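You operate a simulated robot arm through the tools that you are given. There is no shell and no other tool. Be economical: measure what you need, move in short steps, check, and stop when the job is done.

You run a simulated robot arm. Do the job below in one go: nothing can be reset, and whatever is moved stays where it is left.

TASK
Clip on the card for the black drive's fault and disable the drive.
Fine: the old card goes on the pale green mat; shut the clip on the new one; the drive's grey switch off.

It is judged by the outcome, as a careful person would: the job done as asked, and still so three seconds after it is handed in. It fails if anything else is knocked over, pushed out of place, dropped, spilled or broken.

THE ROBOT
A 7-joint arm with a fingered hand on a trunk, on a base that drives. Base frame: it is fixed to the floor where the robot stands at the start and does not move with it; the origin is under the middle of the robot, x ahead of it, y to its left, z up; the surface under the hand at the start is at about z = 750. Units: mm, degrees, N and s.
With the tool pointing down near the work surface it reaches from about 180 to 640 mm from the robot's upright axis, wherever it stands. Its first joint turns from -115.0 to 115.0 degrees. Places, roughly: bench switch [400, 600, 700]; big black plug (4x2x3 cm) [900, 0, 800]; big blue cap [750, 3250, 750]; big grey plug (3x2x3 cm) [1000, 800, 800]; big yellow cap [750, 3250, 750]; black cable (2x2x3 cm) [400, 900, 800]; blue drive [1000, 1000, 750]; clip of the clipboard [600, 100, 800]; cord switch [800, 800, 800]; drive dial [800, 800, 900]; green cable (2x3x4 cm) [900, 800, 800]; grey switch [800, 800, 900]; orange cable (2x3x4 cm) [1000, 200, 800]; orange cable (3x3x4 cm) [600, 900, 800]; orange cable (3x3x5 cm) [900, 100, 800]; small black plug (2x2x3 cm) [600, 600, 800]. Payload 3.1 kg.
The tool frame sits at the grasp point between the pads (the TCP): z along the fingers, y along the line on which they close. The tips reach 22 mm beyond it. Largest opening 112 mm; the body of the gripper starts 60 mm behind the TCP. The gripper is a hand of 3 fingers: y runs from the thumb to the fingers, the wrist lies at [0, 0, -218] in the tool frame, and closing takes about 1.5 s.
Orientation is told as [roll, pitch, yaw] about the base's x, y, z axes, in that order, counted from this pose: with the fingers straight down and closing along the base's y, the tool's x points along the base's -x, its y along +y and its z along -z.

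THE INTERFACE
- The arm moves only by the tool servo_tool. Its argument "deltas" is a list that holds one entry, the list of rows, each a list of 7 numbers: the turn, a rotation vector about the tool's x, y, z in degrees, then the shift along the tool's x, y, z in mm, then the closure, from 0 (fully open) to 1 (shut). In form: [[[ax, ay, az, tx, ty, tz, claw], ...]]. A call has 1 to 10 rows; each row is the pose to reach, as a shift and turn from the pose commanded when the call began, along the tool's axes at that moment. Rows are played at 5 a second. More than 50 mm and 8.6 degrees between two rows, or a gripper value outside its range, and nothing of the call is played. Where a pose cannot be reached the arm comes as near as it can. A force on the tool above 60 N (or 10 N above the force at the start of the call, whichever is more), or a blocked arm, ends the call early, and 0.2 s more pass. The fingers move at their own pace (about 108 mm/s each) and stop on an object; they squeeze with about 31 N. The grip force told is the motor's: it shows also when the fingers shut on nothing. Time passes only in rows, and 0.2 s behind the last, so rows that repeat a pose let the fingers close. It gives the time, the measured TCP pose, the force on the tool (base axes), the opening and the grip force at its end, in the units of the frame above (readings bear some noise), with the torque about the TCP (base axes, N m) and any sound that the robot's microphone picked up.
- Cameras (640 x 400 px; columns grow to the right, rows downward): "scene" is now at [11.5, 190.5, 1619.9]; the picture's right is [0.45, -0.89, 0.00], its down [-0.66, -0.33, -0.67] and it looks along [0.60, 0.30, -0.74] (base axes); focal length 251 px, centre (320, 200). "wrist" rides on the gripper at [66, 3, -80] in the tool frame; the picture's right is [-0.05, 1.00, 0.00], its down [-0.77, -0.04, -0.64] and it looks along [-0.64, -0.03, 0.77] (tool axes); focal length 275 px, centre (320, 200). There is no depth. A picture from a camera that has moved, and an enlarged one, comes with that camera's place and axes in the base frame and with its lens.
- snapshot(camera): a new picture of that camera. No time passes.
- lift_body(by): slides the trunk up (or, below 0, down) by that many mm; the arm and the scene camera ride with it, the base frame stays. It gives what a move gives, with no picture.
- base_move(legs): drives the robot by 1 to 6 legs, each [ahead, left, turn to the left] in mm, mm and degrees, along the robot's own axes; the way and the turn of a leg run together, so that a leg with both is an arc; at most 1500 mm and 180 degrees a leg. The arm and the cameras ride along, it lands a little off, and it stops where it bumps. It gives what a move gives.
- grasp_type(shape): the hand has 3 fingers and takes this shape, open, in about a second: jaw (thumb against the fingers, like two jaws); tri (thumb and two fingers); tip (a fingertip pinch); poke (one finger out to press); point (the index stretched); flat (the hand flat); cup (the hand cupped); fist (a fist). The gripper value then closes the fingers along that shape, each until it touches; the sizes above hold for jaw. It gives what a move gives, with no picture.
- turn_head(pan, tilt): turns the head with the scene camera to pan (to the left, within 155 degrees either way) and tilt (down, from -29 to 69), counted from straight ahead of the robot. It gives what a move gives.
- inspect(camera, box): a new picture of the part [left, top, right, bottom] of that camera's present view, enlarged. No time passes.
- job_done(): hands the job in; it is judged then, once.

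Go step by step. Nothing tells you exact positions but the pictures and the camera data: compare them with the known pose of the tool, close in by small moves and look again before you grip or let go. The budget is 120 turns and 90 pictures, counting those below and the enlarged ones. Unless the task says otherwise, let go and move clear before handing in, and close with one line.

The tools are called after "Emit:" by a JSON object that holds its "fn" and its "kwargs". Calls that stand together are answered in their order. servo_tool: Moves the arm, as the interface text tells. Its arguments: {"type":"object","properties":{"deltas":{"type":"array","items":{"type":"array","items":{"type":"array","items":{"type":"number"}}}}},"required":["deltas"]} The other tools are called the same way: lift_body (by) slides the trunk up or down; grasp_type (shape) gives the hand a shape; base_move (legs) drives the base; turn_head (pan, tilt) turns the head that bears the scene camera; snapshot (camera) takes a picture; inspect (camera, box) takes an enlarged picture of a part of a camera's view; job_done () hands the job in.

At the start:

```text
t: 0.0
tcp_pos: [433.4, 260.3, 1275.0]
orientation: [0.0, 0.0, 0.0]
wrist_force: [0.5, -0.1, 1.0]
ft_torque: [0.03, 0.0, 0.01]
gripper_width: 111.9
finger_force: 0.1
shape: jaw
trunk travel left (down, up): [-753.0, 237.0]
robot x, y, heading: [-0.8, -2.5, -0.0]
head pan, tilt: [26.5, 47.7]
```

scene: 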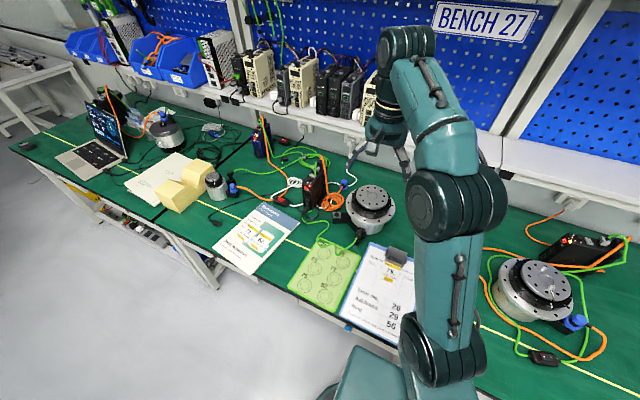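
wrist: 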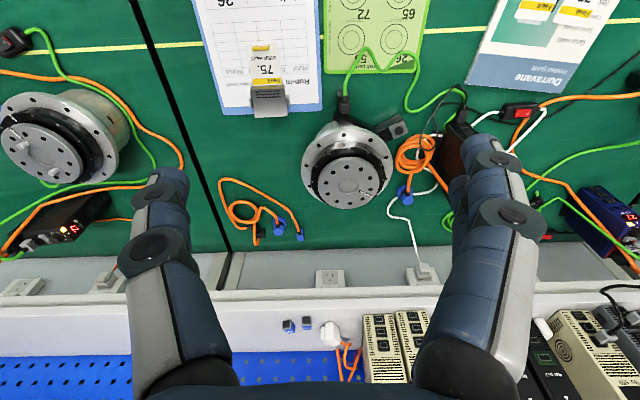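

I see a bench with a clipboard, a green mat, a manual-like sheet and several drives. I'll look closer at the cards, clipboard and drives first.

Emit:
{"fn": "inspect", "kwargs": {"camera": "wrist", "box": [190, 0, 440, 156]}}

Emit:
{"fn": "inspect", "kwargs": {"camera": "scene", "box": [210, 150, 430, 340]}}

Emit:
{"fn": "inspect", "kwargs": {"camera": "wrist", "box": [380, 60, 640, 270]}}

```text
2.56 times, centred on (315, 78) of wrist
camera zoom: at [365.8, 264.2, 1355.6], right [0.05, 1.0, 0.0], down [0.77, -0.04, 0.64], along [0.64, -0.03, -0.77], focal length 705 px, centre (333, 512)
```

zoom: 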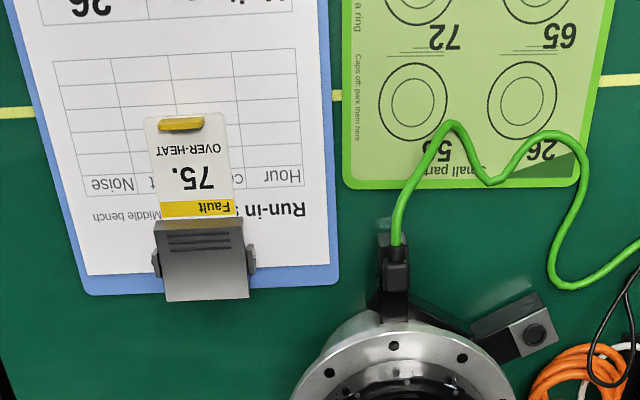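

```text
2.11 times, centred on (320, 245) of scene
camera zoom: at [11.5, 190.5, 1619.9], right [0.45, -0.89, 0.0], down [-0.66, -0.33, -0.67], along [0.6, 0.3, -0.74], focal length 529 px, centre (320, 105)
```

zoom: 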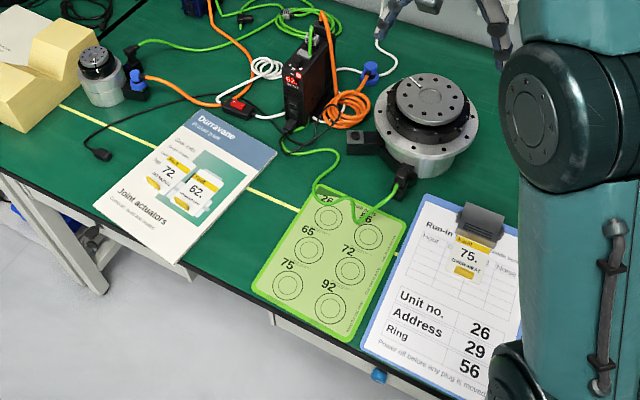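

```text
1.90 times, centred on (510, 165) of wrist
camera zoom: at [365.8, 264.2, 1355.6], right [0.05, 1.0, 0.0], down [0.77, -0.04, 0.64], along [0.64, -0.03, -0.77], focal length 524 px, centre (-42, 267)
```

zoom: 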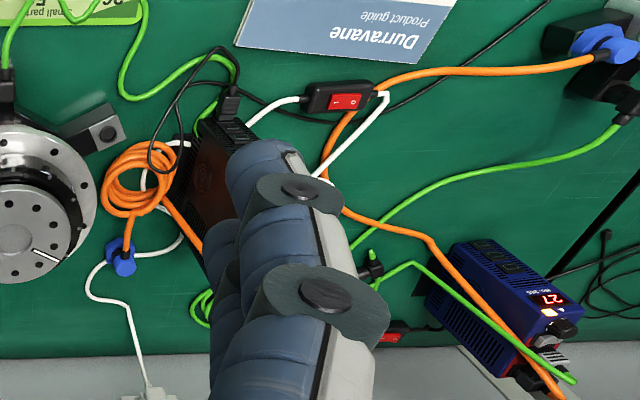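

There is a card (75, over-heat) in the clip; spare cards (72, 62...) lie on the product guide. I need to read the black drive's display and find its switch.

Emit:
{"fn": "inspect", "kwargs": {"camera": "scene", "box": [270, 150, 370, 220]}}

Emit:
{"fn": "inspect", "kwargs": {"camera": "scene", "box": [480, 200, 640, 380]}}

Emit:
{"fn": "inspect", "kwargs": {"camera": "scene", "box": [220, 190, 310, 280]}}

Emit:
{"fn": "inspect", "kwargs": {"camera": "scene", "box": [60, 70, 280, 210]}}

```text
5.71 times, centred on (320, 185) of scene
camera zoom: at [11.5, 190.5, 1619.9], right [0.45, -0.89, 0.0], down [-0.66, -0.33, -0.67], along [0.6, 0.3, -0.74], focal length 1436 px, centre (320, 286)
```

zoom: 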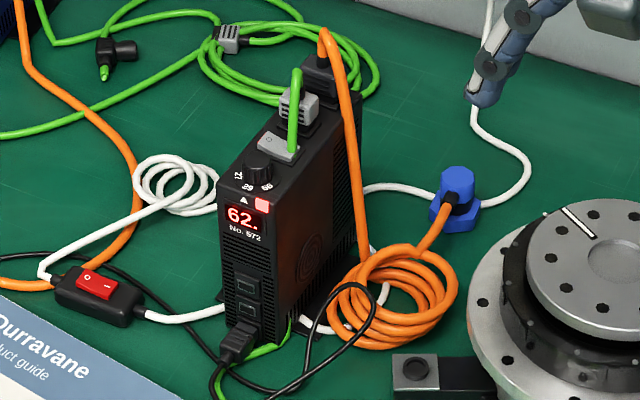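

```text
2.22 times, centred on (560, 290) of scene
camera zoom: at [11.5, 190.5, 1619.9], right [0.45, -0.89, 0.0], down [-0.66, -0.33, -0.67], along [0.6, 0.3, -0.74], focal length 558 px, centre (-213, 0)
```

zoom: 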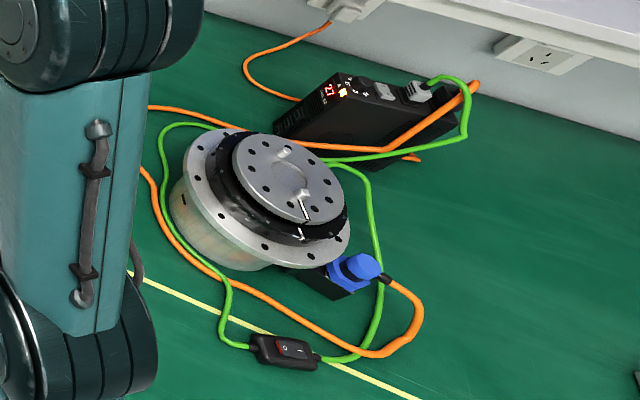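

```text
4.44 times, centred on (265, 235) of scene
camera zoom: at [11.5, 190.5, 1619.9], right [0.45, -0.89, 0.0], down [-0.66, -0.33, -0.67], along [0.6, 0.3, -0.74], focal length 1117 px, centre (564, 44)
```

zoom: 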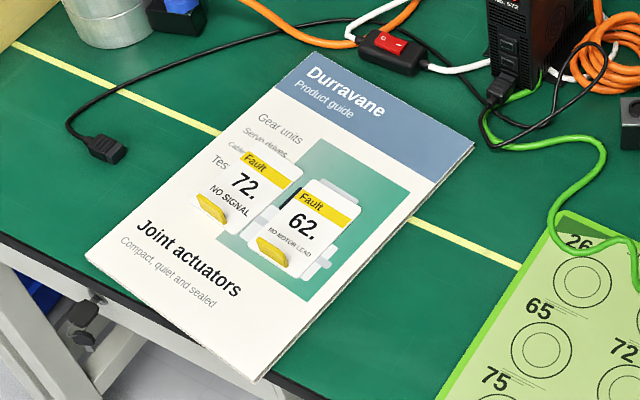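

```text
2.86 times, centred on (170, 140) of scene
camera zoom: at [11.5, 190.5, 1619.9], right [0.45, -0.89, 0.0], down [-0.66, -0.33, -0.67], along [0.6, 0.3, -0.74], focal length 718 px, centre (749, 371)
```

zoom: 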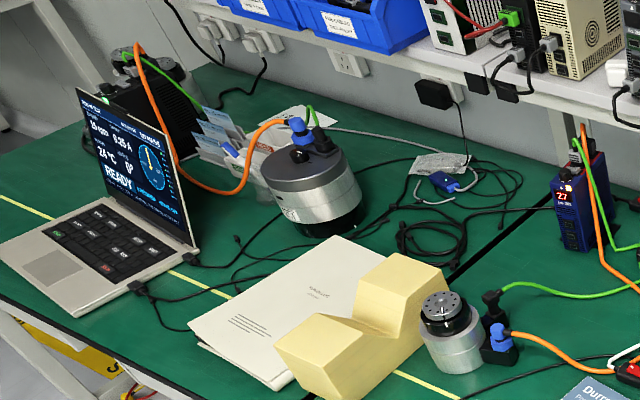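

The black drive shows fault 62., and card 62 (No motor lead) lies on the guide. I'll lower the wrist camera over the clipboard to study the clip.

Emit:
{"fn": "servo_tool", "kwargs": {"deltas": [[[0, 0, 0, 4, -14, 41, 0], [0, 0, 0, 8, -29, 81, 0], [0, 0, 0, 12, -43, 122, 0], [0, 0, 0, 16, -58, 162, 0], [0, 0, 0, 20, -72, 203, 0], [0, 0, 0, 24, -86, 244, 0], [0, 0, 0, 28, -100, 284, 0], [0, 0, 0, 33, -115, 325, 0]]]}}

Emit:
{"fn": "snapshot", "kwargs": {"camera": "wrist"}}

Emit:
{"fn": "snapshot", "kwargs": {"camera": "scene"}}

```text
t: 1.8
tcp_pos: [398.8, 146.6, 949.3]
orientation: [0.1, 0.0, 0.1]
wrist_force: [-0.1, 0.8, -0.1]
ft_torque: [-0.01, 0.03, -0.02]
gripper_width: 111.9
finger_force: 0.0
shape: jaw
trunk travel left (down, up): [-753.0, 237.0]
robot x, y, heading: [-1.6, 1.8, 0.0]
head pan, tilt: [26.5, 47.7]
```

```text
80 pictures are left
camera wrist: at [331.7, 148.9, 1029.4], right [0.05, 1.0, 0.0], down [0.77, -0.04, 0.63], along [0.63, -0.03, -0.77], focal length 275 px, centre (320, 200)
```

wrist: 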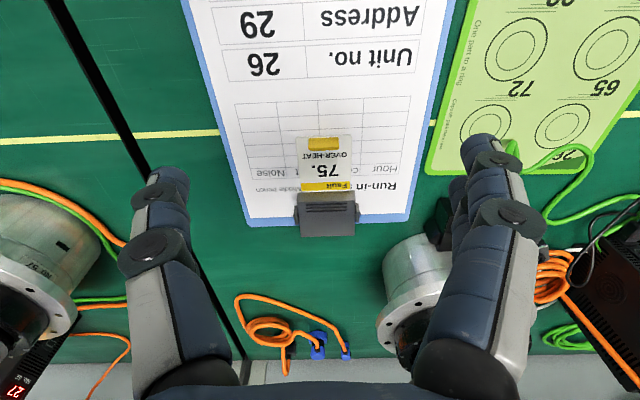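

```text
79 pictures are left
camera scene: at [12.8, 190.4, 1620.0], right [0.45, -0.89, 0.0], down [-0.66, -0.33, -0.67], along [0.6, 0.3, -0.74], focal length 251 px, centre (320, 200)
```

scene: 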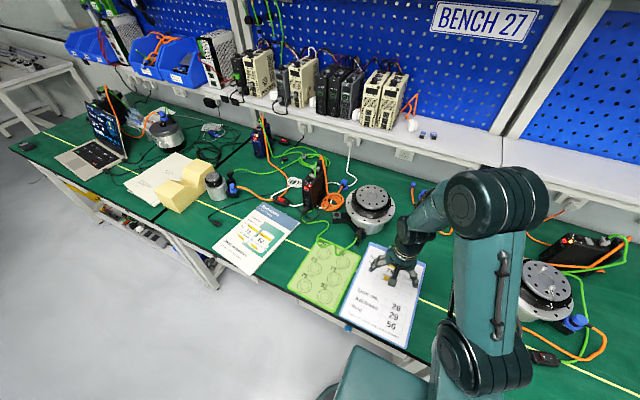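

The clip is at the far end of the clipboard, with the old card's yellow tab facing me. I'll zoom on clip and check the right-hand dark drive too.

Emit:
{"fn": "inspect", "kwargs": {"camera": "wrist", "box": [270, 120, 390, 250]}}

Emit:
{"fn": "inspect", "kwargs": {"camera": "scene", "box": [540, 225, 620, 275]}}

```text
3.08 times, centred on (330, 185) of wrist
camera zoom: at [331.7, 148.9, 1029.4], right [0.05, 1.0, 0.0], down [0.77, -0.04, 0.63], along [0.63, -0.03, -0.77], focal length 847 px, centre (289, 246)
```

zoom: 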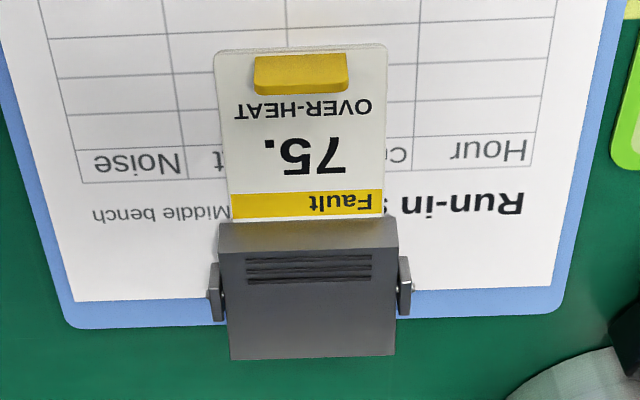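

```text
8.00 times, centred on (580, 250) of scene
camera zoom: at [12.8, 190.4, 1620.0], right [0.45, -0.89, 0.0], down [-0.66, -0.33, -0.67], along [0.6, 0.3, -0.74], focal length 2010 px, centre (-1760, -200)
```

zoom: 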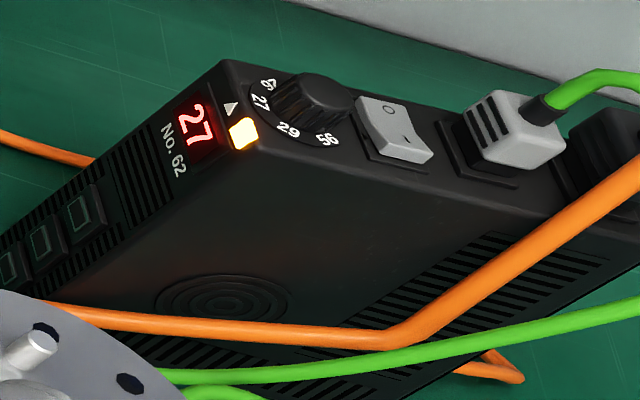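

The right-hand drive shows no fault, so the target is the middle black drive with 62. I'll lower to view the clip from a flatter angle.

Emit:
{"fn": "servo_tool", "kwargs": {"deltas": [[[0, 0, 0, 15, 0, 40, 0], [0, 0, 0, 30, 0, 80, 0], [0, 0, 0, 45, 0, 120, 0]]]}}

Emit:
{"fn": "inspect", "kwargs": {"camera": "wrist", "box": [220, 150, 420, 275]}}

```text
t: 2.6
tcp_pos: [353.6, 147.7, 830.8]
orientation: [0.0, 0.0, 0.0]
wrist_force: [-0.5, -0.7, 0.1]
ft_torque: [-0.04, -0.02, -0.01]
gripper_width: 112.1
finger_force: 0.0
shape: jaw
trunk travel left (down, up): [-753.0, 237.0]
robot x, y, heading: [-2.4, 1.6, 0.2]
head pan, tilt: [26.5, 47.7]
```

```text
3.20 times, centred on (320, 212) of wrist
camera zoom: at [287.0, 150.6, 911.6], right [0.05, 1.0, 0.0], down [0.77, -0.04, 0.64], along [0.64, -0.03, -0.77], focal length 881 px, centre (320, 160)
```

zoom: 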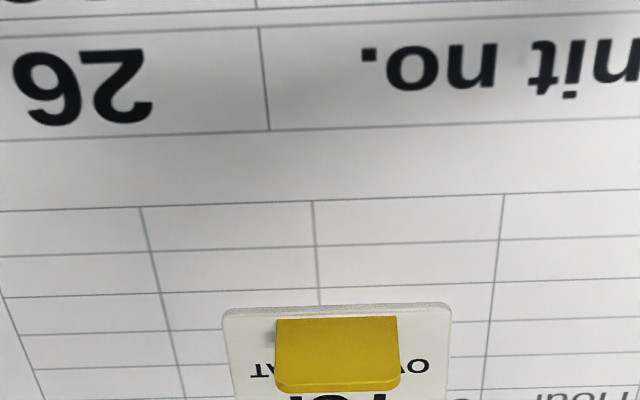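

The yellow tab stands up from the card. Now the lower part of the view.

Emit:
{"fn": "inspect", "kwargs": {"camera": "wrist", "box": [220, 230, 420, 355]}}

```text
3.20 times, centred on (320, 292) of wrist
camera zoom: at [287.0, 150.6, 911.6], right [0.05, 1.0, 0.0], down [0.77, -0.04, 0.64], along [0.64, -0.03, -0.77], focal length 881 px, centre (320, -96)
```

zoom: 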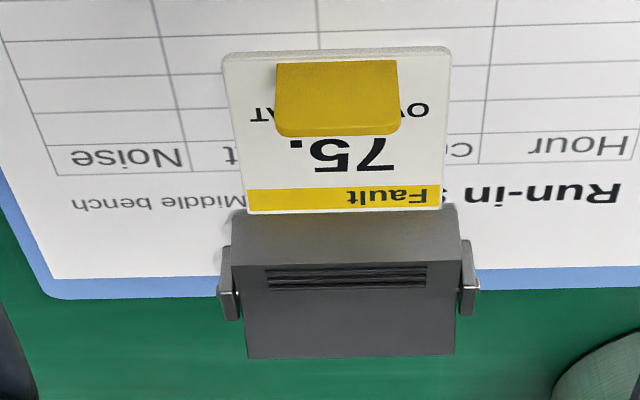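

The clip is a lever pivoted at its ears (x≈573), top flat at z≈779, spanning x 540–598, y≈146; the old card's tab stands upright at (471,146) to z≈779. I'll try pressing the overhanging far end with one finger; first raise and shape the hand.

Emit:
{"fn": "servo_tool", "kwargs": {"deltas": [[[0, 0, 0, 0, 0, -40, 0], [0, 0, 0, 0, 0, -70, 0]]]}}

Emit:
{"fn": "grasp_type", "kwargs": {"shape": "poke"}}

Emit:
{"fn": "snapshot", "kwargs": {"camera": "wrist"}}

Emit:
{"fn": "turn_head", "kwargs": {"pan": 15, "tilt": 50}}

Emit:
{"fn": "snapshot", "kwargs": {"camera": "scene"}}

```text
t: 3.2
tcp_pos: [353.7, 145.6, 902.1]
orientation: [0.0, 0.0, 0.0]
wrist_force: [-0.6, 0.2, 0.1]
ft_torque: [-0.02, -0.03, -0.01]
gripper_width: 111.7
finger_force: 0.2
shape: jaw
trunk travel left (down, up): [-753.0, 237.0]
robot x, y, heading: [-3.5, -3.1, -0.3]
head pan, tilt: [26.5, 47.7]
```

```text
t: 4.1
tcp_pos: [354.1, 146.2, 902.2]
orientation: [0.0, 0.0, 0.0]
wrist_force: [0.2, -0.3, 0.2]
ft_torque: [0.0, -0.03, -0.03]
gripper_width: 0.0
finger_force: 0.0
shape: poke
trunk travel left (down, up): [-753.0, 237.0]
robot x, y, heading: [-1.1, 1.8, -0.2]
head pan, tilt: [26.5, 47.7]
```

```text
74 pictures are left
camera wrist: at [287.0, 149.9, 981.4], right [0.05, 1.0, 0.0], down [0.77, -0.04, 0.64], along [0.64, -0.03, -0.77], focal length 275 px, centre (320, 200)
```

wrist: 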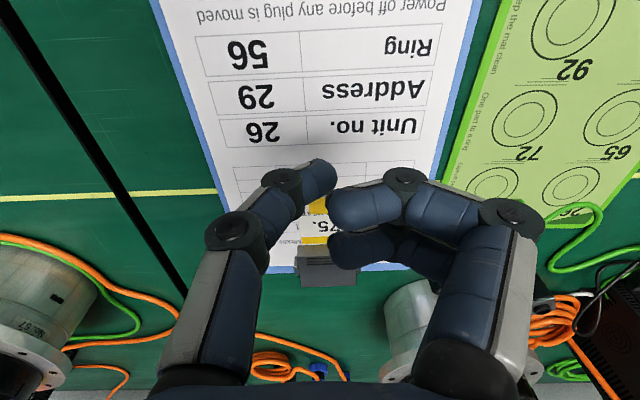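

```text
t: 4.8
tcp_pos: [355.4, 147.0, 901.2]
orientation: [-0.1, 0.0, -0.1]
wrist_force: [1.0, 0.9, -0.2]
ft_torque: [0.0, -0.02, -0.02]
gripper_width: 0.0
finger_force: 0.0
shape: poke
trunk travel left (down, up): [-753.0, 237.0]
robot x, y, heading: [0.5, 1.0, 0.1]
head pan, tilt: [15.0, 50.0]
```

```text
73 pictures are left
camera scene: at [15.1, 175.1, 1616.8], right [0.26, -0.97, 0.0], down [-0.74, -0.2, -0.64], along [0.62, 0.17, -0.77], focal length 251 px, centre (320, 200)
```

scene: 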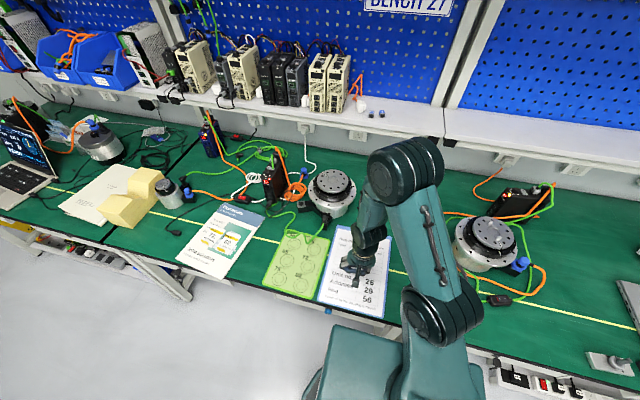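

Poke geometry is ambiguous; a closed jaw gives a well-defined tip. I'll use that for pressing.

Emit:
{"fn": "grasp_type", "kwargs": {"shape": "jaw"}}

Emit:
{"fn": "servo_tool", "kwargs": {"deltas": [[[0, 0, 0, -48, 0, 0, 1], [0, 0, 0, -96, 0, 0, 1], [0, 0, 0, -144, 0, 10, 1], [0, 0, 0, -192, 0, 20, 1], [0, 0, 0, -238, 0, 50, 1], [0, 0, 0, -238, 0, 80, 1], [0, 0, 0, -238, 0, 80, 1], [0, 0, 0, -238, 0, 80, 1]]]}}

Emit:
{"fn": "snapshot", "kwargs": {"camera": "wrist"}}

```text
t: 5.7
tcp_pos: [353.5, 145.9, 901.5]
orientation: [0.0, 0.0, -0.1]
wrist_force: [-0.1, -0.2, 0.4]
ft_torque: [-0.01, 0.05, 0.01]
gripper_width: 111.7
finger_force: 0.1
shape: jaw
trunk travel left (down, up): [-753.0, 237.0]
robot x, y, heading: [-0.7, -2.9, -0.4]
head pan, tilt: [15.0, 50.0]
```

```text
refused: row 5 steps farther than a row can; nothing moved
```

```text
72 pictures are left
camera wrist: at [287.1, 149.9, 981.3], right [0.05, 1.0, 0.0], down [0.77, -0.04, 0.64], along [0.64, -0.03, -0.77], focal length 275 px, centre (320, 200)
```

wrist: 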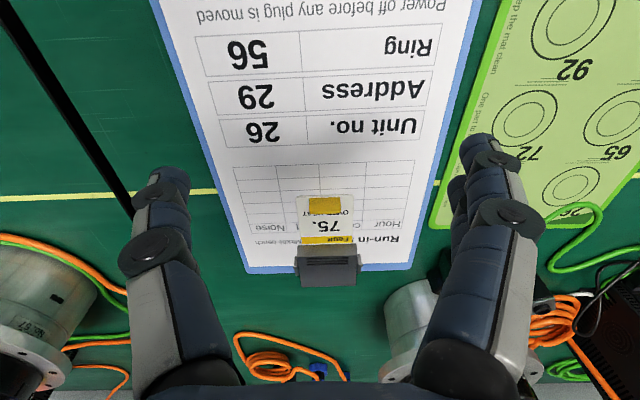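

The step was too long; I'll resend with shorter rows.

Emit:
{"fn": "servo_tool", "kwargs": {"deltas": [[[0, 0, 0, -48, 0, 0, 1], [0, 0, 0, -96, 0, 0, 1], [0, 0, 0, -144, 0, 10, 1], [0, 0, 0, -190, 0, 20, 1], [0, 0, 0, -230, 0, 40, 1], [0, 0, 0, -240, 0, 75, 1], [0, 0, 0, -240, 0, 75, 1], [0, 0, 0, -240, 0, 75, 1]]]}}

Emit:
{"fn": "snapshot", "kwargs": {"camera": "wrist"}}

Emit:
{"fn": "inspect", "kwargs": {"camera": "scene", "box": [280, 160, 440, 280]}}

```text
t: 7.5
tcp_pos: [595.2, 145.0, 825.4]
orientation: [0.0, 0.0, 0.1]
wrist_force: [-0.1, 0.6, -0.1]
ft_torque: [0.01, 0.02, 0.03]
gripper_width: 0.0
finger_force: 30.7
shape: jaw
trunk travel left (down, up): [-753.0, 237.0]
robot x, y, heading: [0.6, -3.1, -0.0]
head pan, tilt: [15.0, 50.0]
```

```text
71 pictures are left
camera wrist: at [528.4, 148.3, 905.1], right [0.05, 1.0, 0.0], down [0.77, -0.04, 0.64], along [0.63, -0.03, -0.77], focal length 275 px, centre (320, 200)
```

wrist: 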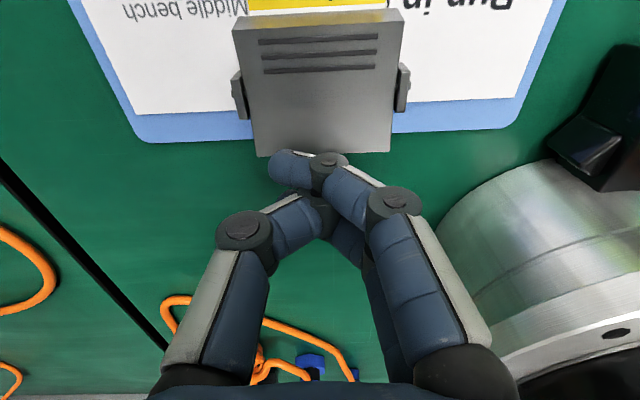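

```text
3.33 times, centred on (360, 220) of scene
camera zoom: at [15.5, 175.1, 1616.8], right [0.26, -0.97, 0.0], down [-0.74, -0.2, -0.64], along [0.62, 0.17, -0.77], focal length 838 px, centre (187, 133)
```

zoom: 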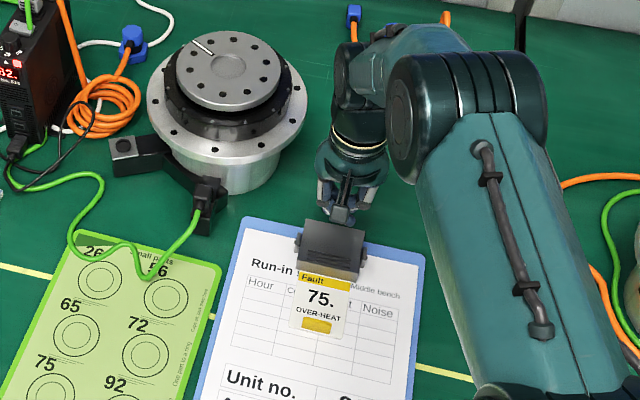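

The closed fingertips are above the far edge. Pressing slowly.

Emit:
{"fn": "servo_tool", "kwargs": {"deltas": [[[0, 0, 0, 0, 0, 15, 1], [0, 0, 0, 0, 0, 22, 1], [0, 0, 0, 0, 0, 27, 1], [0, 0, 0, 0, 0, 31, 1], [0, 0, 0, 0, 0, 35, 1]]]}}

Emit:
{"fn": "inspect", "kwargs": {"camera": "wrist", "box": [170, 0, 470, 200]}}

```text
t: 8.7
tcp_pos: [594.5, 145.5, 791.2]
orientation: [0.0, 0.0, 0.0]
wrist_force: [0.3, 0.4, 1.6]
ft_torque: [-0.01, -0.03, 0.01]
gripper_width: 0.0
finger_force: 30.9
shape: jaw
trunk travel left (down, up): [-753.0, 237.0]
robot x, y, heading: [-0.5, -0.7, 0.1]
head pan, tilt: [15.0, 50.0]
```

```text
2.00 times, centred on (320, 100) of wrist
camera zoom: at [527.7, 148.5, 870.6], right [0.05, 1.0, 0.0], down [0.77, -0.04, 0.64], along [0.64, -0.03, -0.77], focal length 551 px, centre (320, 400)
```

zoom: 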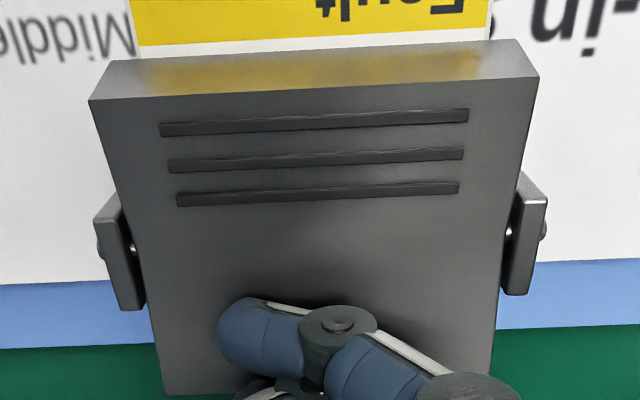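

Light contact. I continue down a bit.

Emit:
{"fn": "servo_tool", "kwargs": {"deltas": [[[0, 0, 0, 0, 0, 4, 1], [0, 0, 0, 0, 0, 8, 1], [0, 0, 0, 0, 0, 12, 1]]]}}

Emit:
{"fn": "snapshot", "kwargs": {"camera": "wrist"}}

```text
t: 9.5
tcp_pos: [595.8, 146.7, 781.2]
orientation: [0.2, -0.3, 0.0]
wrist_force: [0.8, 2.2, 13.8]
ft_torque: [-0.12, 0.11, -0.02]
gripper_width: 0.0
finger_force: 31.3
shape: jaw
trunk travel left (down, up): [-753.0, 237.0]
robot x, y, heading: [-0.2, 1.1, -0.1]
head pan, tilt: [15.0, 50.0]
```

```text
68 pictures are left
camera wrist: at [527.5, 149.4, 860.6], right [0.05, 1.0, 0.0], down [0.77, -0.04, 0.64], along [0.64, -0.03, -0.77], focal length 275 px, centre (320, 200)
```

wrist: 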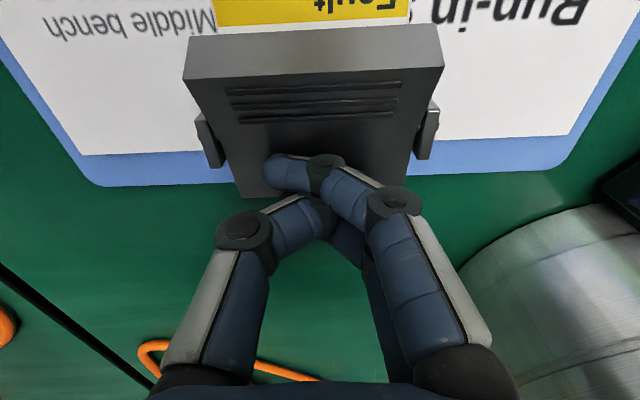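

The clip is tipping open. A bit further, then release and see if it stays.

Emit:
{"fn": "servo_tool", "kwargs": {"deltas": [[[0, 0, 0, 0, 0, 4, 1], [0, 0, 0, 0, 0, 7, 1], [0, 0, 0, 0, 0, 7, 1]]]}}

Emit:
{"fn": "inspect", "kwargs": {"camera": "scene", "box": [330, 200, 420, 260]}}

Emit:
{"fn": "servo_tool", "kwargs": {"deltas": [[[0, 0, 0, 0, 0, -20, 1], [0, 0, 0, 20, 0, -60, 1], [0, 0, 0, 60, 0, -90, 1]]]}}

Emit:
{"fn": "snapshot", "kwargs": {"camera": "wrist"}}

```text
t: 10.3
tcp_pos: [595.0, 147.1, 775.4]
orientation: [0.1, -0.6, -0.1]
wrist_force: [9.0, 6.9, 45.8]
ft_torque: [-0.25, 0.23, -0.01]
gripper_width: 0.0
finger_force: 30.8
shape: jaw
trunk travel left (down, up): [-753.0, 237.0]
robot x, y, heading: [0.9, 2.4, -0.1]
head pan, tilt: [15.0, 50.0]
```

```text
6.67 times, centred on (375, 230) of scene
camera zoom: at [8.8, 174.4, 1617.3], right [0.26, -0.97, 0.0], down [-0.74, -0.2, -0.65], along [0.62, 0.17, -0.76], focal length 1675 px, centre (-47, 0)
```

zoom: 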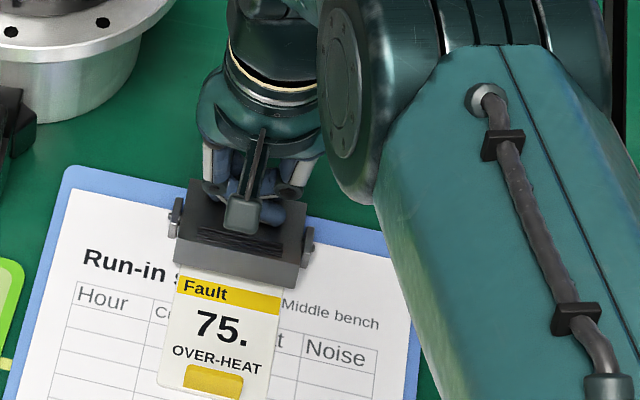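

```text
t: 11.1
tcp_pos: [532.2, 144.5, 862.4]
orientation: [0.1, 0.0, -0.1]
wrist_force: [-0.2, 0.5, 0.3]
ft_torque: [0.04, -0.02, -0.02]
gripper_width: 0.0
finger_force: 31.1
shape: jaw
trunk travel left (down, up): [-753.0, 237.0]
robot x, y, heading: [2.3, 0.5, 0.1]
head pan, tilt: [15.0, 50.0]
```

```text
66 pictures are left
camera wrist: at [464.8, 148.6, 941.9], right [0.05, 1.0, 0.0], down [0.77, -0.04, 0.64], along [0.64, -0.03, -0.77], focal length 275 px, centre (320, 200)
```

wrist: 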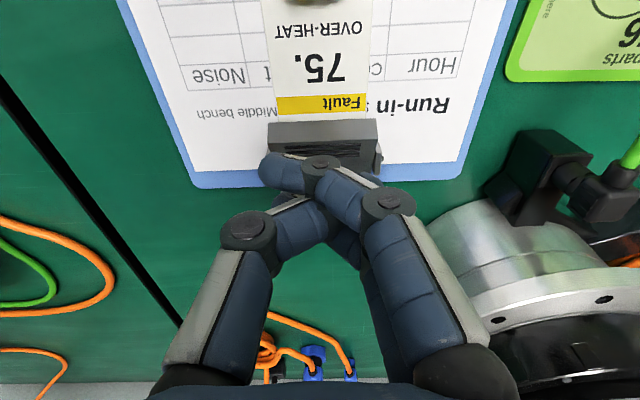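

The clip seems to stay open. I'll turn the hand 90° over the old card's tab, fingers half open, and check.

Emit:
{"fn": "servo_tool", "kwargs": {"deltas": [[[0, 0, -8.5, 8, 0, -5, 0.9], [0, 0, -17, 16, 0, -10, 0.8], [0, 0, -25.5, 24, 0, -15, 0.7], [0, 0, -34, 32, 0, -20, 0.6], [0, 0, -42.5, 40, 0, -20, 0.5], [0, 0, -51, 48, 0, -20, 0.5], [0, 0, -59.5, 56, 0, -20, 0.5], [0, 0, -68, 61, 0, -20, 0.5], [0, 0, -76.5, 61, 0, -20, 0.5], [0, 0, -85, 61, 0, -20, 0.5]]]}}

Emit:
{"fn": "servo_tool", "kwargs": {"deltas": [[[0, 0, -5, 0, 0, 0, 0.5], [0, 0, -5, 0, 0, 0, 0.5]]]}}

Emit:
{"fn": "snapshot", "kwargs": {"camera": "wrist"}}

Emit:
{"fn": "inspect", "kwargs": {"camera": "scene", "box": [300, 190, 440, 290]}}

```text
t: 13.3
tcp_pos: [473.0, 145.4, 881.9]
orientation: [0.0, 0.1, 85.2]
wrist_force: [0.3, -0.2, -1.0]
ft_torque: [0.0, 0.0, 0.01]
gripper_width: 55.3
finger_force: 0.0
shape: jaw
trunk travel left (down, up): [-753.0, 237.0]
robot x, y, heading: [-0.1, -0.8, -0.0]
head pan, tilt: [15.0, 50.0]
```

```text
t: 13.9
tcp_pos: [473.6, 145.1, 881.4]
orientation: [0.0, 0.1, 90.1]
wrist_force: [0.3, -0.7, 1.7]
ft_torque: [0.03, -0.02, -0.02]
gripper_width: 55.5
finger_force: 0.1
shape: jaw
trunk travel left (down, up): [-753.0, 237.0]
robot x, y, heading: [-1.0, -1.2, -0.1]
head pan, tilt: [15.0, 50.0]
```

```text
65 pictures are left
camera wrist: at [469.4, 79.7, 961.6], right [-1.0, 0.05, 0.0], down [0.04, 0.77, 0.64], along [0.03, 0.64, -0.77], focal length 275 px, centre (320, 200)
```

wrist: 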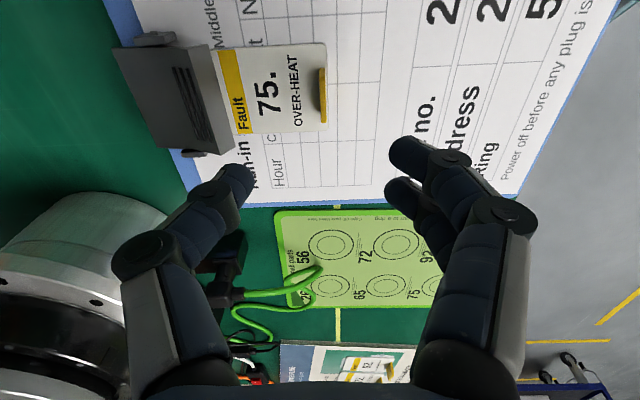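

```text
4.00 times, centred on (370, 240) of scene
camera zoom: at [15.2, 175.1, 1616.8], right [0.26, -0.97, 0.0], down [-0.74, -0.2, -0.64], along [0.62, 0.17, -0.77], focal length 1005 px, centre (120, 40)
```

zoom: 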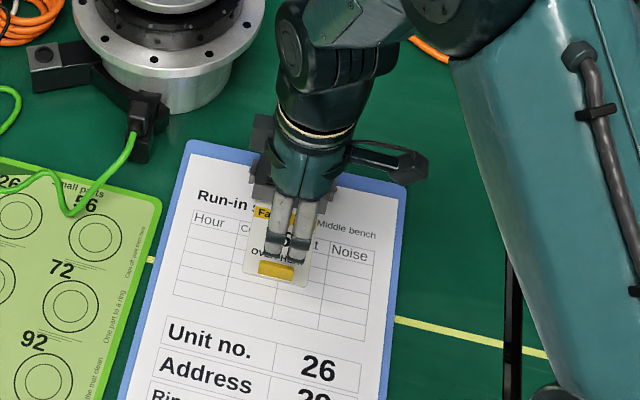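

The clip is open. Zooming to refine the tab position.

Emit:
{"fn": "inspect", "kwargs": {"camera": "wrist", "box": [110, 20, 350, 170]}}

```text
2.67 times, centred on (230, 95) of wrist
camera zoom: at [469.4, 79.7, 961.6], right [-1.0, 0.05, 0.0], down [0.04, 0.77, 0.64], along [0.03, 0.64, -0.77], focal length 734 px, centre (560, 480)
```

zoom: 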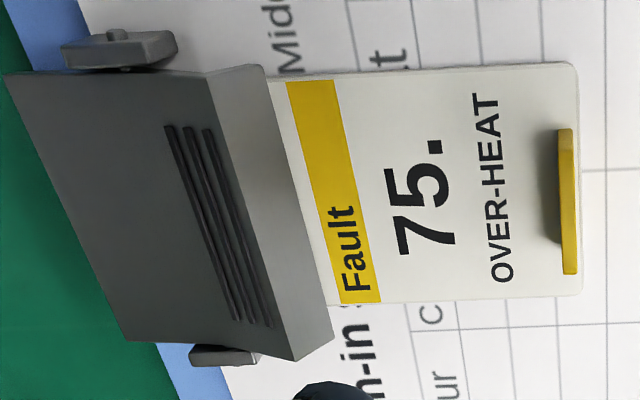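

Tab centre ≈ (470.5, 147). Descending with tips to just above the card, then closing.

Emit:
{"fn": "servo_tool", "kwargs": {"deltas": [[[0, 0, 0, -1, 3, 40, 0.5], [0, 0, 0, -2, 3, 70, 0.5], [0, 0, 0, -2, 3, 90, 0.5], [0, 0, 0, -2, 3, 99, 0.5]]]}}

Emit:
{"fn": "snapshot", "kwargs": {"camera": "wrist"}}

```text
t: 14.9
tcp_pos: [471.6, 147.0, 783.5]
orientation: [0.1, 0.0, 90.1]
wrist_force: [0.2, 0.2, 0.1]
ft_torque: [0.04, 0.0, 0.02]
gripper_width: 55.6
finger_force: 0.1
shape: jaw
trunk travel left (down, up): [-753.0, 237.0]
robot x, y, heading: [0.3, -2.2, -0.3]
head pan, tilt: [15.0, 50.0]
```

```text
62 pictures are left
camera wrist: at [467.7, 81.7, 862.7], right [-1.0, 0.05, 0.0], down [0.04, 0.77, 0.64], along [0.03, 0.64, -0.77], focal length 275 px, centre (320, 200)
```

wrist: 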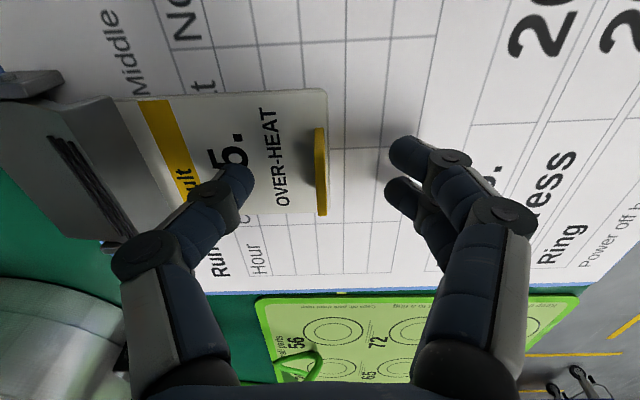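

Well aligned. Closing on the tab.

Emit:
{"fn": "servo_tool", "kwargs": {"deltas": [[[0, 0, 0, 0, 0, 1.5, 0.7], [0, 0, 0, 0, 0, 1.5, 1], [0, 0, 0, 0, 0, 1.5, 1], [0, 0, 0, 0, 0, 1.5, 1], [0, 0, 0, 0, 0, 1.5, 1], [0, 0, 0, 0, 0, 1.5, 1]]]}}

Emit:
{"fn": "inspect", "kwargs": {"camera": "wrist", "box": [60, 50, 460, 300]}}

```text
t: 16.3
tcp_pos: [470.0, 148.7, 782.2]
orientation: [-0.1, 0.0, 89.9]
wrist_force: [-0.2, 0.7, -0.1]
ft_torque: [0.02, 0.04, 0.01]
gripper_width: 0.0
finger_force: 30.9
shape: jaw
trunk travel left (down, up): [-753.0, 237.0]
robot x, y, heading: [0.8, 2.5, 0.0]
head pan, tilt: [15.0, 50.0]
```

```text
1.60 times, centred on (260, 175) of wrist
camera zoom: at [467.4, 82.2, 861.3], right [-1.0, 0.05, 0.0], down [0.04, 0.77, 0.64], along [0.03, 0.64, -0.77], focal length 440 px, centre (416, 240)
```

zoom: 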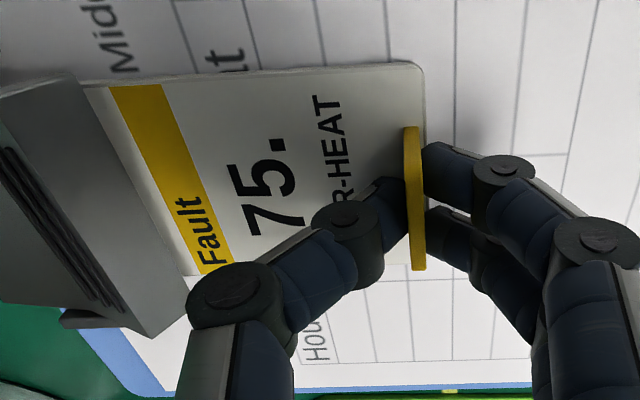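

The tab is pinched. Pull it straight out toward the robot with a slight lift.

Emit:
{"fn": "servo_tool", "kwargs": {"deltas": [[[0, 0, 0, 0, 0, -2, 1], [0, 0, 0, 0, 15, -3, 1], [0, 0, 0, 0, 30, -4, 1], [0, 0, 0, 0, 50, -6, 1], [0, 0, 0, 0, 70, -20, 1]]]}}

Emit:
{"fn": "snapshot", "kwargs": {"camera": "wrist"}}

Emit:
{"fn": "snapshot", "kwargs": {"camera": "scene"}}

```text
t: 17.5
tcp_pos: [400.6, 146.3, 799.8]
orientation: [0.0, 0.0, 90.0]
wrist_force: [-0.2, 0.0, 0.1]
ft_torque: [-0.01, -0.02, -0.02]
gripper_width: 0.0
finger_force: 31.5
shape: jaw
trunk travel left (down, up): [-753.0, 237.0]
robot x, y, heading: [1.3, 1.8, 0.4]
head pan, tilt: [15.0, 50.0]
```

```text
60 pictures are left
camera wrist: at [397.4, 81.0, 880.0], right [-1.0, 0.05, 0.0], down [0.04, 0.77, 0.64], along [0.03, 0.64, -0.77], focal length 275 px, centre (320, 200)
```

wrist: 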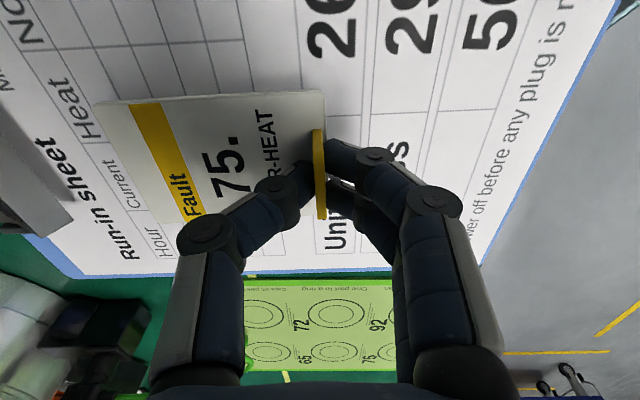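

```text
59 pictures are left
camera scene: at [14.2, 174.9, 1616.8], right [0.26, -0.97, 0.0], down [-0.74, -0.2, -0.64], along [0.62, 0.17, -0.77], focal length 251 px, centre (320, 200)
```

scene: 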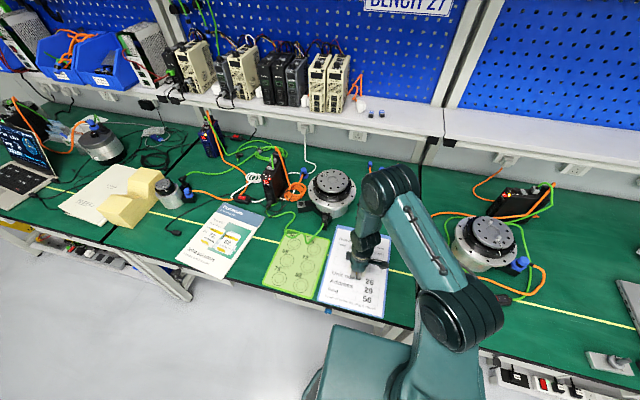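

The old card is out and held. I'll carry it to the mat, aiming for card centre about (380, 360), clear of the green cable.

Emit:
{"fn": "servo_tool", "kwargs": {"deltas": [[[0, 0, 0, 0, 0, -30, 1], [0, 0, 0, -40, 10, -30, 1], [0, 0, 0, -80, 20, -30, 1], [0, 0, 0, -120, 30, -30, 1], [0, 0, 0, -160, 40, -30, 1], [0, 0, 0, -195, 50, -30, 1], [0, 0, 0, -213, 54, -20, 1], [0, 0, 0, -213, 54, 0, 1]]]}}

Emit:
{"fn": "snapshot", "kwargs": {"camera": "wrist"}}

Emit:
{"fn": "inspect", "kwargs": {"camera": "scene", "box": [240, 210, 400, 310]}}

```text
t: 19.3
tcp_pos: [347.3, 361.6, 799.9]
orientation: [0.0, 0.1, 90.0]
wrist_force: [0.2, -0.2, -0.7]
ft_torque: [0.01, 0.03, -0.05]
gripper_width: 0.0
finger_force: 31.2
shape: jaw
trunk travel left (down, up): [-753.0, 237.0]
robot x, y, heading: [0.4, 0.1, -0.0]
head pan, tilt: [15.0, 50.0]
```

```text
58 pictures are left
camera wrist: at [343.2, 295.5, 880.5], right [-1.0, 0.05, 0.0], down [0.04, 0.77, 0.64], along [0.03, 0.64, -0.77], focal length 275 px, centre (320, 200)
```

wrist: 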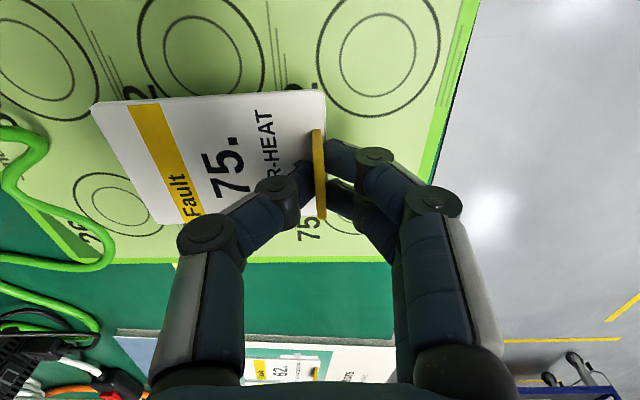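

```text
4.00 times, centred on (320, 260) of scene
camera zoom: at [15.5, 175.2, 1616.8], right [0.26, -0.97, 0.0], down [-0.74, -0.2, -0.64], along [0.62, 0.17, -0.77], focal length 1005 px, centre (320, -40)
```

zoom: 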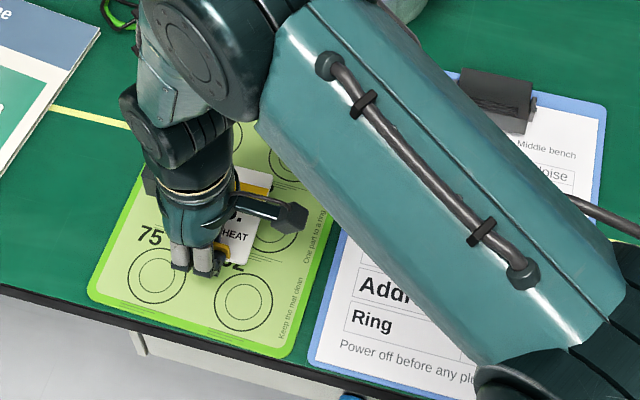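

Positioned well inside the mat. Lowering to touch.

Emit:
{"fn": "servo_tool", "kwargs": {"deltas": [[[0, 0, 0, 0, 0, 12, 1], [0, 0, 0, 0, 0, 18, 1], [0, 0, 0, 0, 0, 20, 1]]]}}

Emit:
{"fn": "inspect", "kwargs": {"camera": "wrist", "box": [60, 50, 380, 250]}}

```text
t: 20.1
tcp_pos: [347.1, 361.5, 780.7]
orientation: [0.0, -0.2, 90.0]
wrist_force: [0.5, -0.4, -0.6]
ft_torque: [0.0, 0.0, 0.03]
gripper_width: 0.2
finger_force: 31.1
shape: jaw
trunk travel left (down, up): [-753.0, 237.0]
robot x, y, heading: [-0.5, 2.1, -0.1]
head pan, tilt: [15.0, 50.0]
```

```text
2.00 times, centred on (220, 150) of wrist
camera zoom: at [343.5, 295.2, 861.0], right [-1.0, 0.05, 0.0], down [0.04, 0.77, 0.64], along [0.03, 0.64, -0.77], focal length 551 px, centre (520, 300)
```

zoom: 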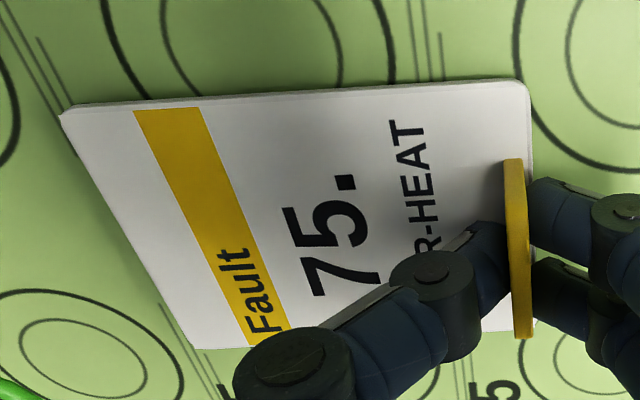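

Emit:
{"fn": "servo_tool", "kwargs": {"deltas": [[[0, 0, 0, 0, 0, 1.5, 1], [0, 0, 0, 0, 0, 3, 1], [0, 0, 0, 0, 0, 4, 1]]]}}

```text
t: 20.9
tcp_pos: [347.2, 361.8, 778.9]
orientation: [-0.1, -0.1, 89.9]
wrist_force: [1.6, -1.0, 8.5]
ft_torque: [0.02, -0.02, -0.01]
gripper_width: 0.0
finger_force: 31.3
shape: jaw
trunk travel left (down, up): [-753.0, 237.0]
robot x, y, heading: [-0.7, -0.5, 0.0]
head pan, tilt: [15.0, 50.0]
```

Contact at TCP z≈779. Release and rise.

Emit:
{"fn": "servo_tool", "kwargs": {"deltas": [[[0, 0, 0, 0, 0, -2, 0.8], [0, 0, 0, 0, 0, -2, 0.5], [0, 0, 0, 0, 0, -2, 0.5], [0, 0, 0, 0, 0, -2, 0.5], [0, 0, 0, 0, 0, -30, 0.5], [0, 0, 0, 0, 0, -70, 0.5], [0, 0, 0, 0, 0, -110, 0.5]]]}}

Emit:
{"fn": "snapshot", "kwargs": {"camera": "wrist"}}

```text
t: 22.5
tcp_pos: [348.0, 358.9, 889.4]
orientation: [0.0, 0.0, 90.0]
wrist_force: [0.4, -0.3, 0.4]
ft_torque: [-0.01, -0.02, 0.06]
gripper_width: 55.4
finger_force: 0.0
shape: jaw
trunk travel left (down, up): [-753.0, 237.0]
robot x, y, heading: [-3.1, -0.7, 0.2]
head pan, tilt: [15.0, 50.0]
```

```text
55 pictures are left
camera wrist: at [343.0, 293.3, 969.2], right [-1.0, 0.05, 0.0], down [0.04, 0.77, 0.64], along [0.03, 0.64, -0.77], focal length 275 px, centre (320, 200)
```

wrist: 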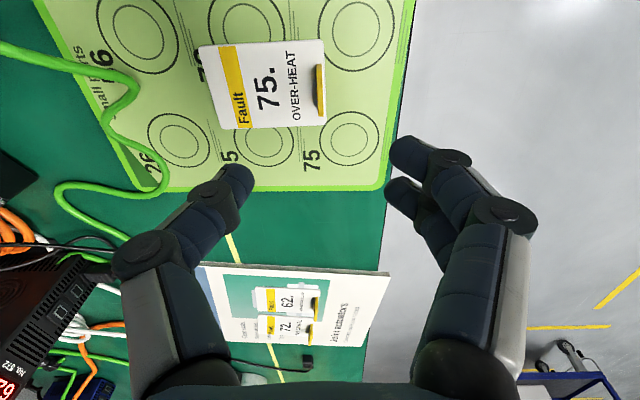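

The old card lies flat on the mat. Now I'll drive the base 300 mm left to reach card 62.

Emit:
{"fn": "base_move", "kwargs": {"legs": [[0, 300, 0]]}}

Emit:
{"fn": "snapshot", "kwargs": {"camera": "wrist"}}

Emit:
{"fn": "snapshot", "kwargs": {"camera": "scene"}}

```text
t: 24.6
tcp_pos: [348.0, 661.1, 888.6]
orientation: [0.0, 0.0, 89.9]
wrist_force: [-0.2, 0.4, -0.2]
ft_torque: [-0.03, -0.01, 0.0]
gripper_width: 55.6
finger_force: 0.1
shape: jaw
trunk travel left (down, up): [-753.0, 237.0]
robot x, y, heading: [-0.8, 300.1, 0.1]
head pan, tilt: [15.0, 50.0]
```

```text
54 pictures are left
camera wrist: at [343.8, 594.3, 968.3], right [-1.0, 0.05, 0.0], down [0.04, 0.77, 0.64], along [0.03, 0.63, -0.77], focal length 275 px, centre (320, 200)
```

wrist: 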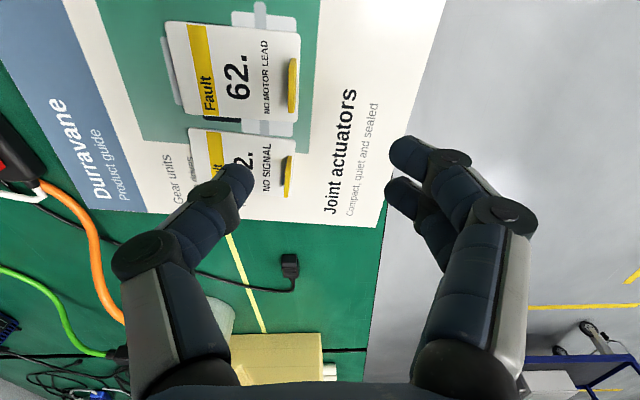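

```text
53 pictures are left
camera scene: at [15.3, 476.0, 1616.7], right [0.26, -0.97, 0.0], down [-0.74, -0.2, -0.64], along [0.62, 0.17, -0.77], focal length 251 px, centre (320, 200)
```

scene: 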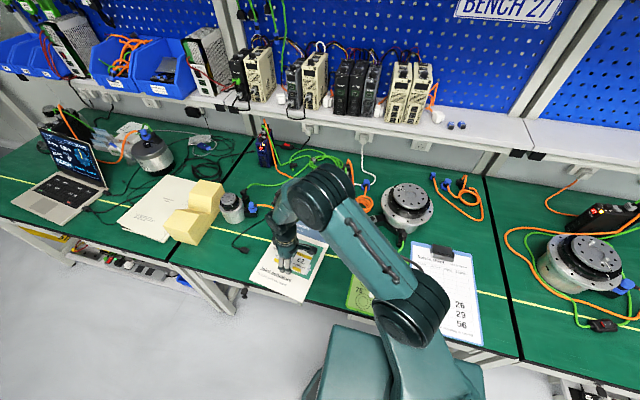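

Card 62 is in view. Zooming to get its tab and heading.

Emit:
{"fn": "inspect", "kwargs": {"camera": "wrist", "box": [150, 0, 350, 210]}}

```text
1.90 times, centred on (250, 105) of wrist
camera zoom: at [343.8, 594.3, 968.3], right [-1.0, 0.05, 0.0], down [0.04, 0.77, 0.64], along [0.03, 0.63, -0.77], focal length 524 px, centre (453, 381)
```

zoom: 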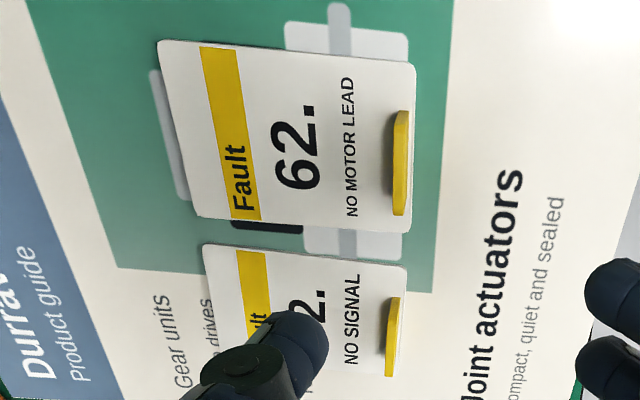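

Card 62's heading is about −8.5°, tab at ≈(367, 654). Moving above it and turning.

Emit:
{"fn": "servo_tool", "kwargs": {"deltas": [[[0, 0, 4, 3, -9, 30, 0.5], [0, 0, 8.5, 7, -19, 60, 0.5], [0, 0, 8.5, 7, -19, 88, 0.5], [0, 0, 8.5, 7, -19, 95, 0.5]]]}}

Emit:
{"fn": "snapshot", "kwargs": {"camera": "wrist"}}

```text
t: 25.6
tcp_pos: [365.8, 652.8, 793.4]
orientation: [-0.1, 0.0, 81.4]
wrist_force: [0.9, 0.0, 0.7]
ft_torque: [0.02, 0.05, -0.02]
gripper_width: 55.4
finger_force: 0.0
shape: jaw
trunk travel left (down, up): [-753.0, 237.0]
robot x, y, heading: [0.6, 300.9, -0.1]
head pan, tilt: [15.0, 50.0]
```

```text
51 pictures are left
camera wrist: at [352.3, 587.5, 873.5], right [-0.98, 0.19, 0.0], down [0.15, 0.76, 0.64], along [0.12, 0.62, -0.77], focal length 275 px, centre (320, 200)
```

wrist: 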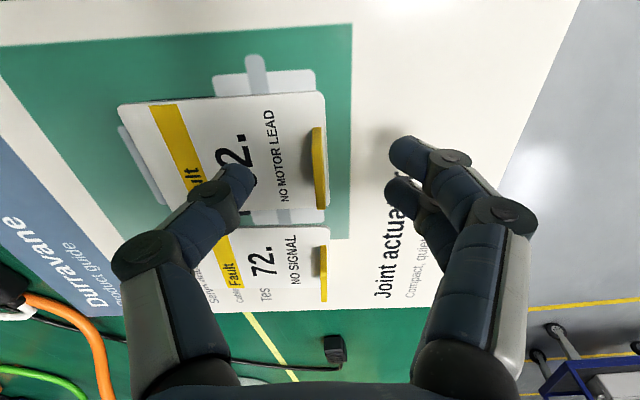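

Alignment matches the earlier grasp. Descend and close.

Emit:
{"fn": "servo_tool", "kwargs": {"deltas": [[[0, 0, 0, 0, 0, 6, 0.5], [0, 0, 0, 0, 0, 11, 0.5], [0, 0, 0, 0, 0, 11, 0.75], [0, 0, 0, 0, 0, 11, 1], [0, 0, 0, 0, 0, 11, 1], [0, 0, 0, 0, 0, 11, 1], [0, 0, 0, 0, 0, 11, 1], [0, 0, 0, 0, 0, 11, 1]]]}}

Emit:
{"fn": "snapshot", "kwargs": {"camera": "wrist"}}

```text
t: 27.4
tcp_pos: [365.4, 651.9, 781.9]
orientation: [0.0, -0.1, 81.5]
wrist_force: [0.8, 0.2, -0.1]
ft_torque: [-0.01, 0.02, 0.0]
gripper_width: 4.4
finger_force: 31.2
shape: jaw
trunk travel left (down, up): [-753.0, 237.0]
robot x, y, heading: [2.3, 302.6, -0.1]
head pan, tilt: [15.0, 50.0]
```

```text
50 pictures are left
camera wrist: at [352.5, 587.2, 862.6], right [-0.98, 0.19, 0.0], down [0.15, 0.76, 0.64], along [0.12, 0.62, -0.77], focal length 275 px, centre (320, 200)
```

wrist: 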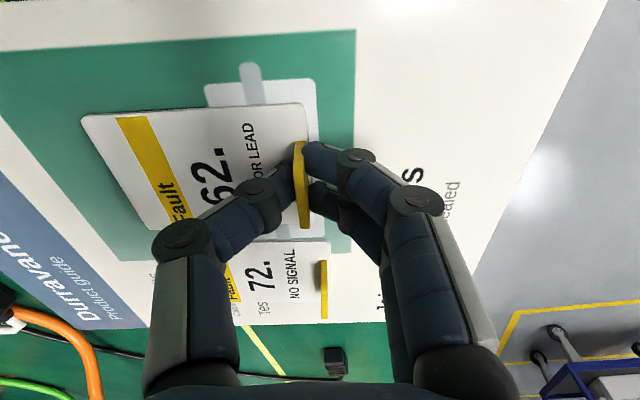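

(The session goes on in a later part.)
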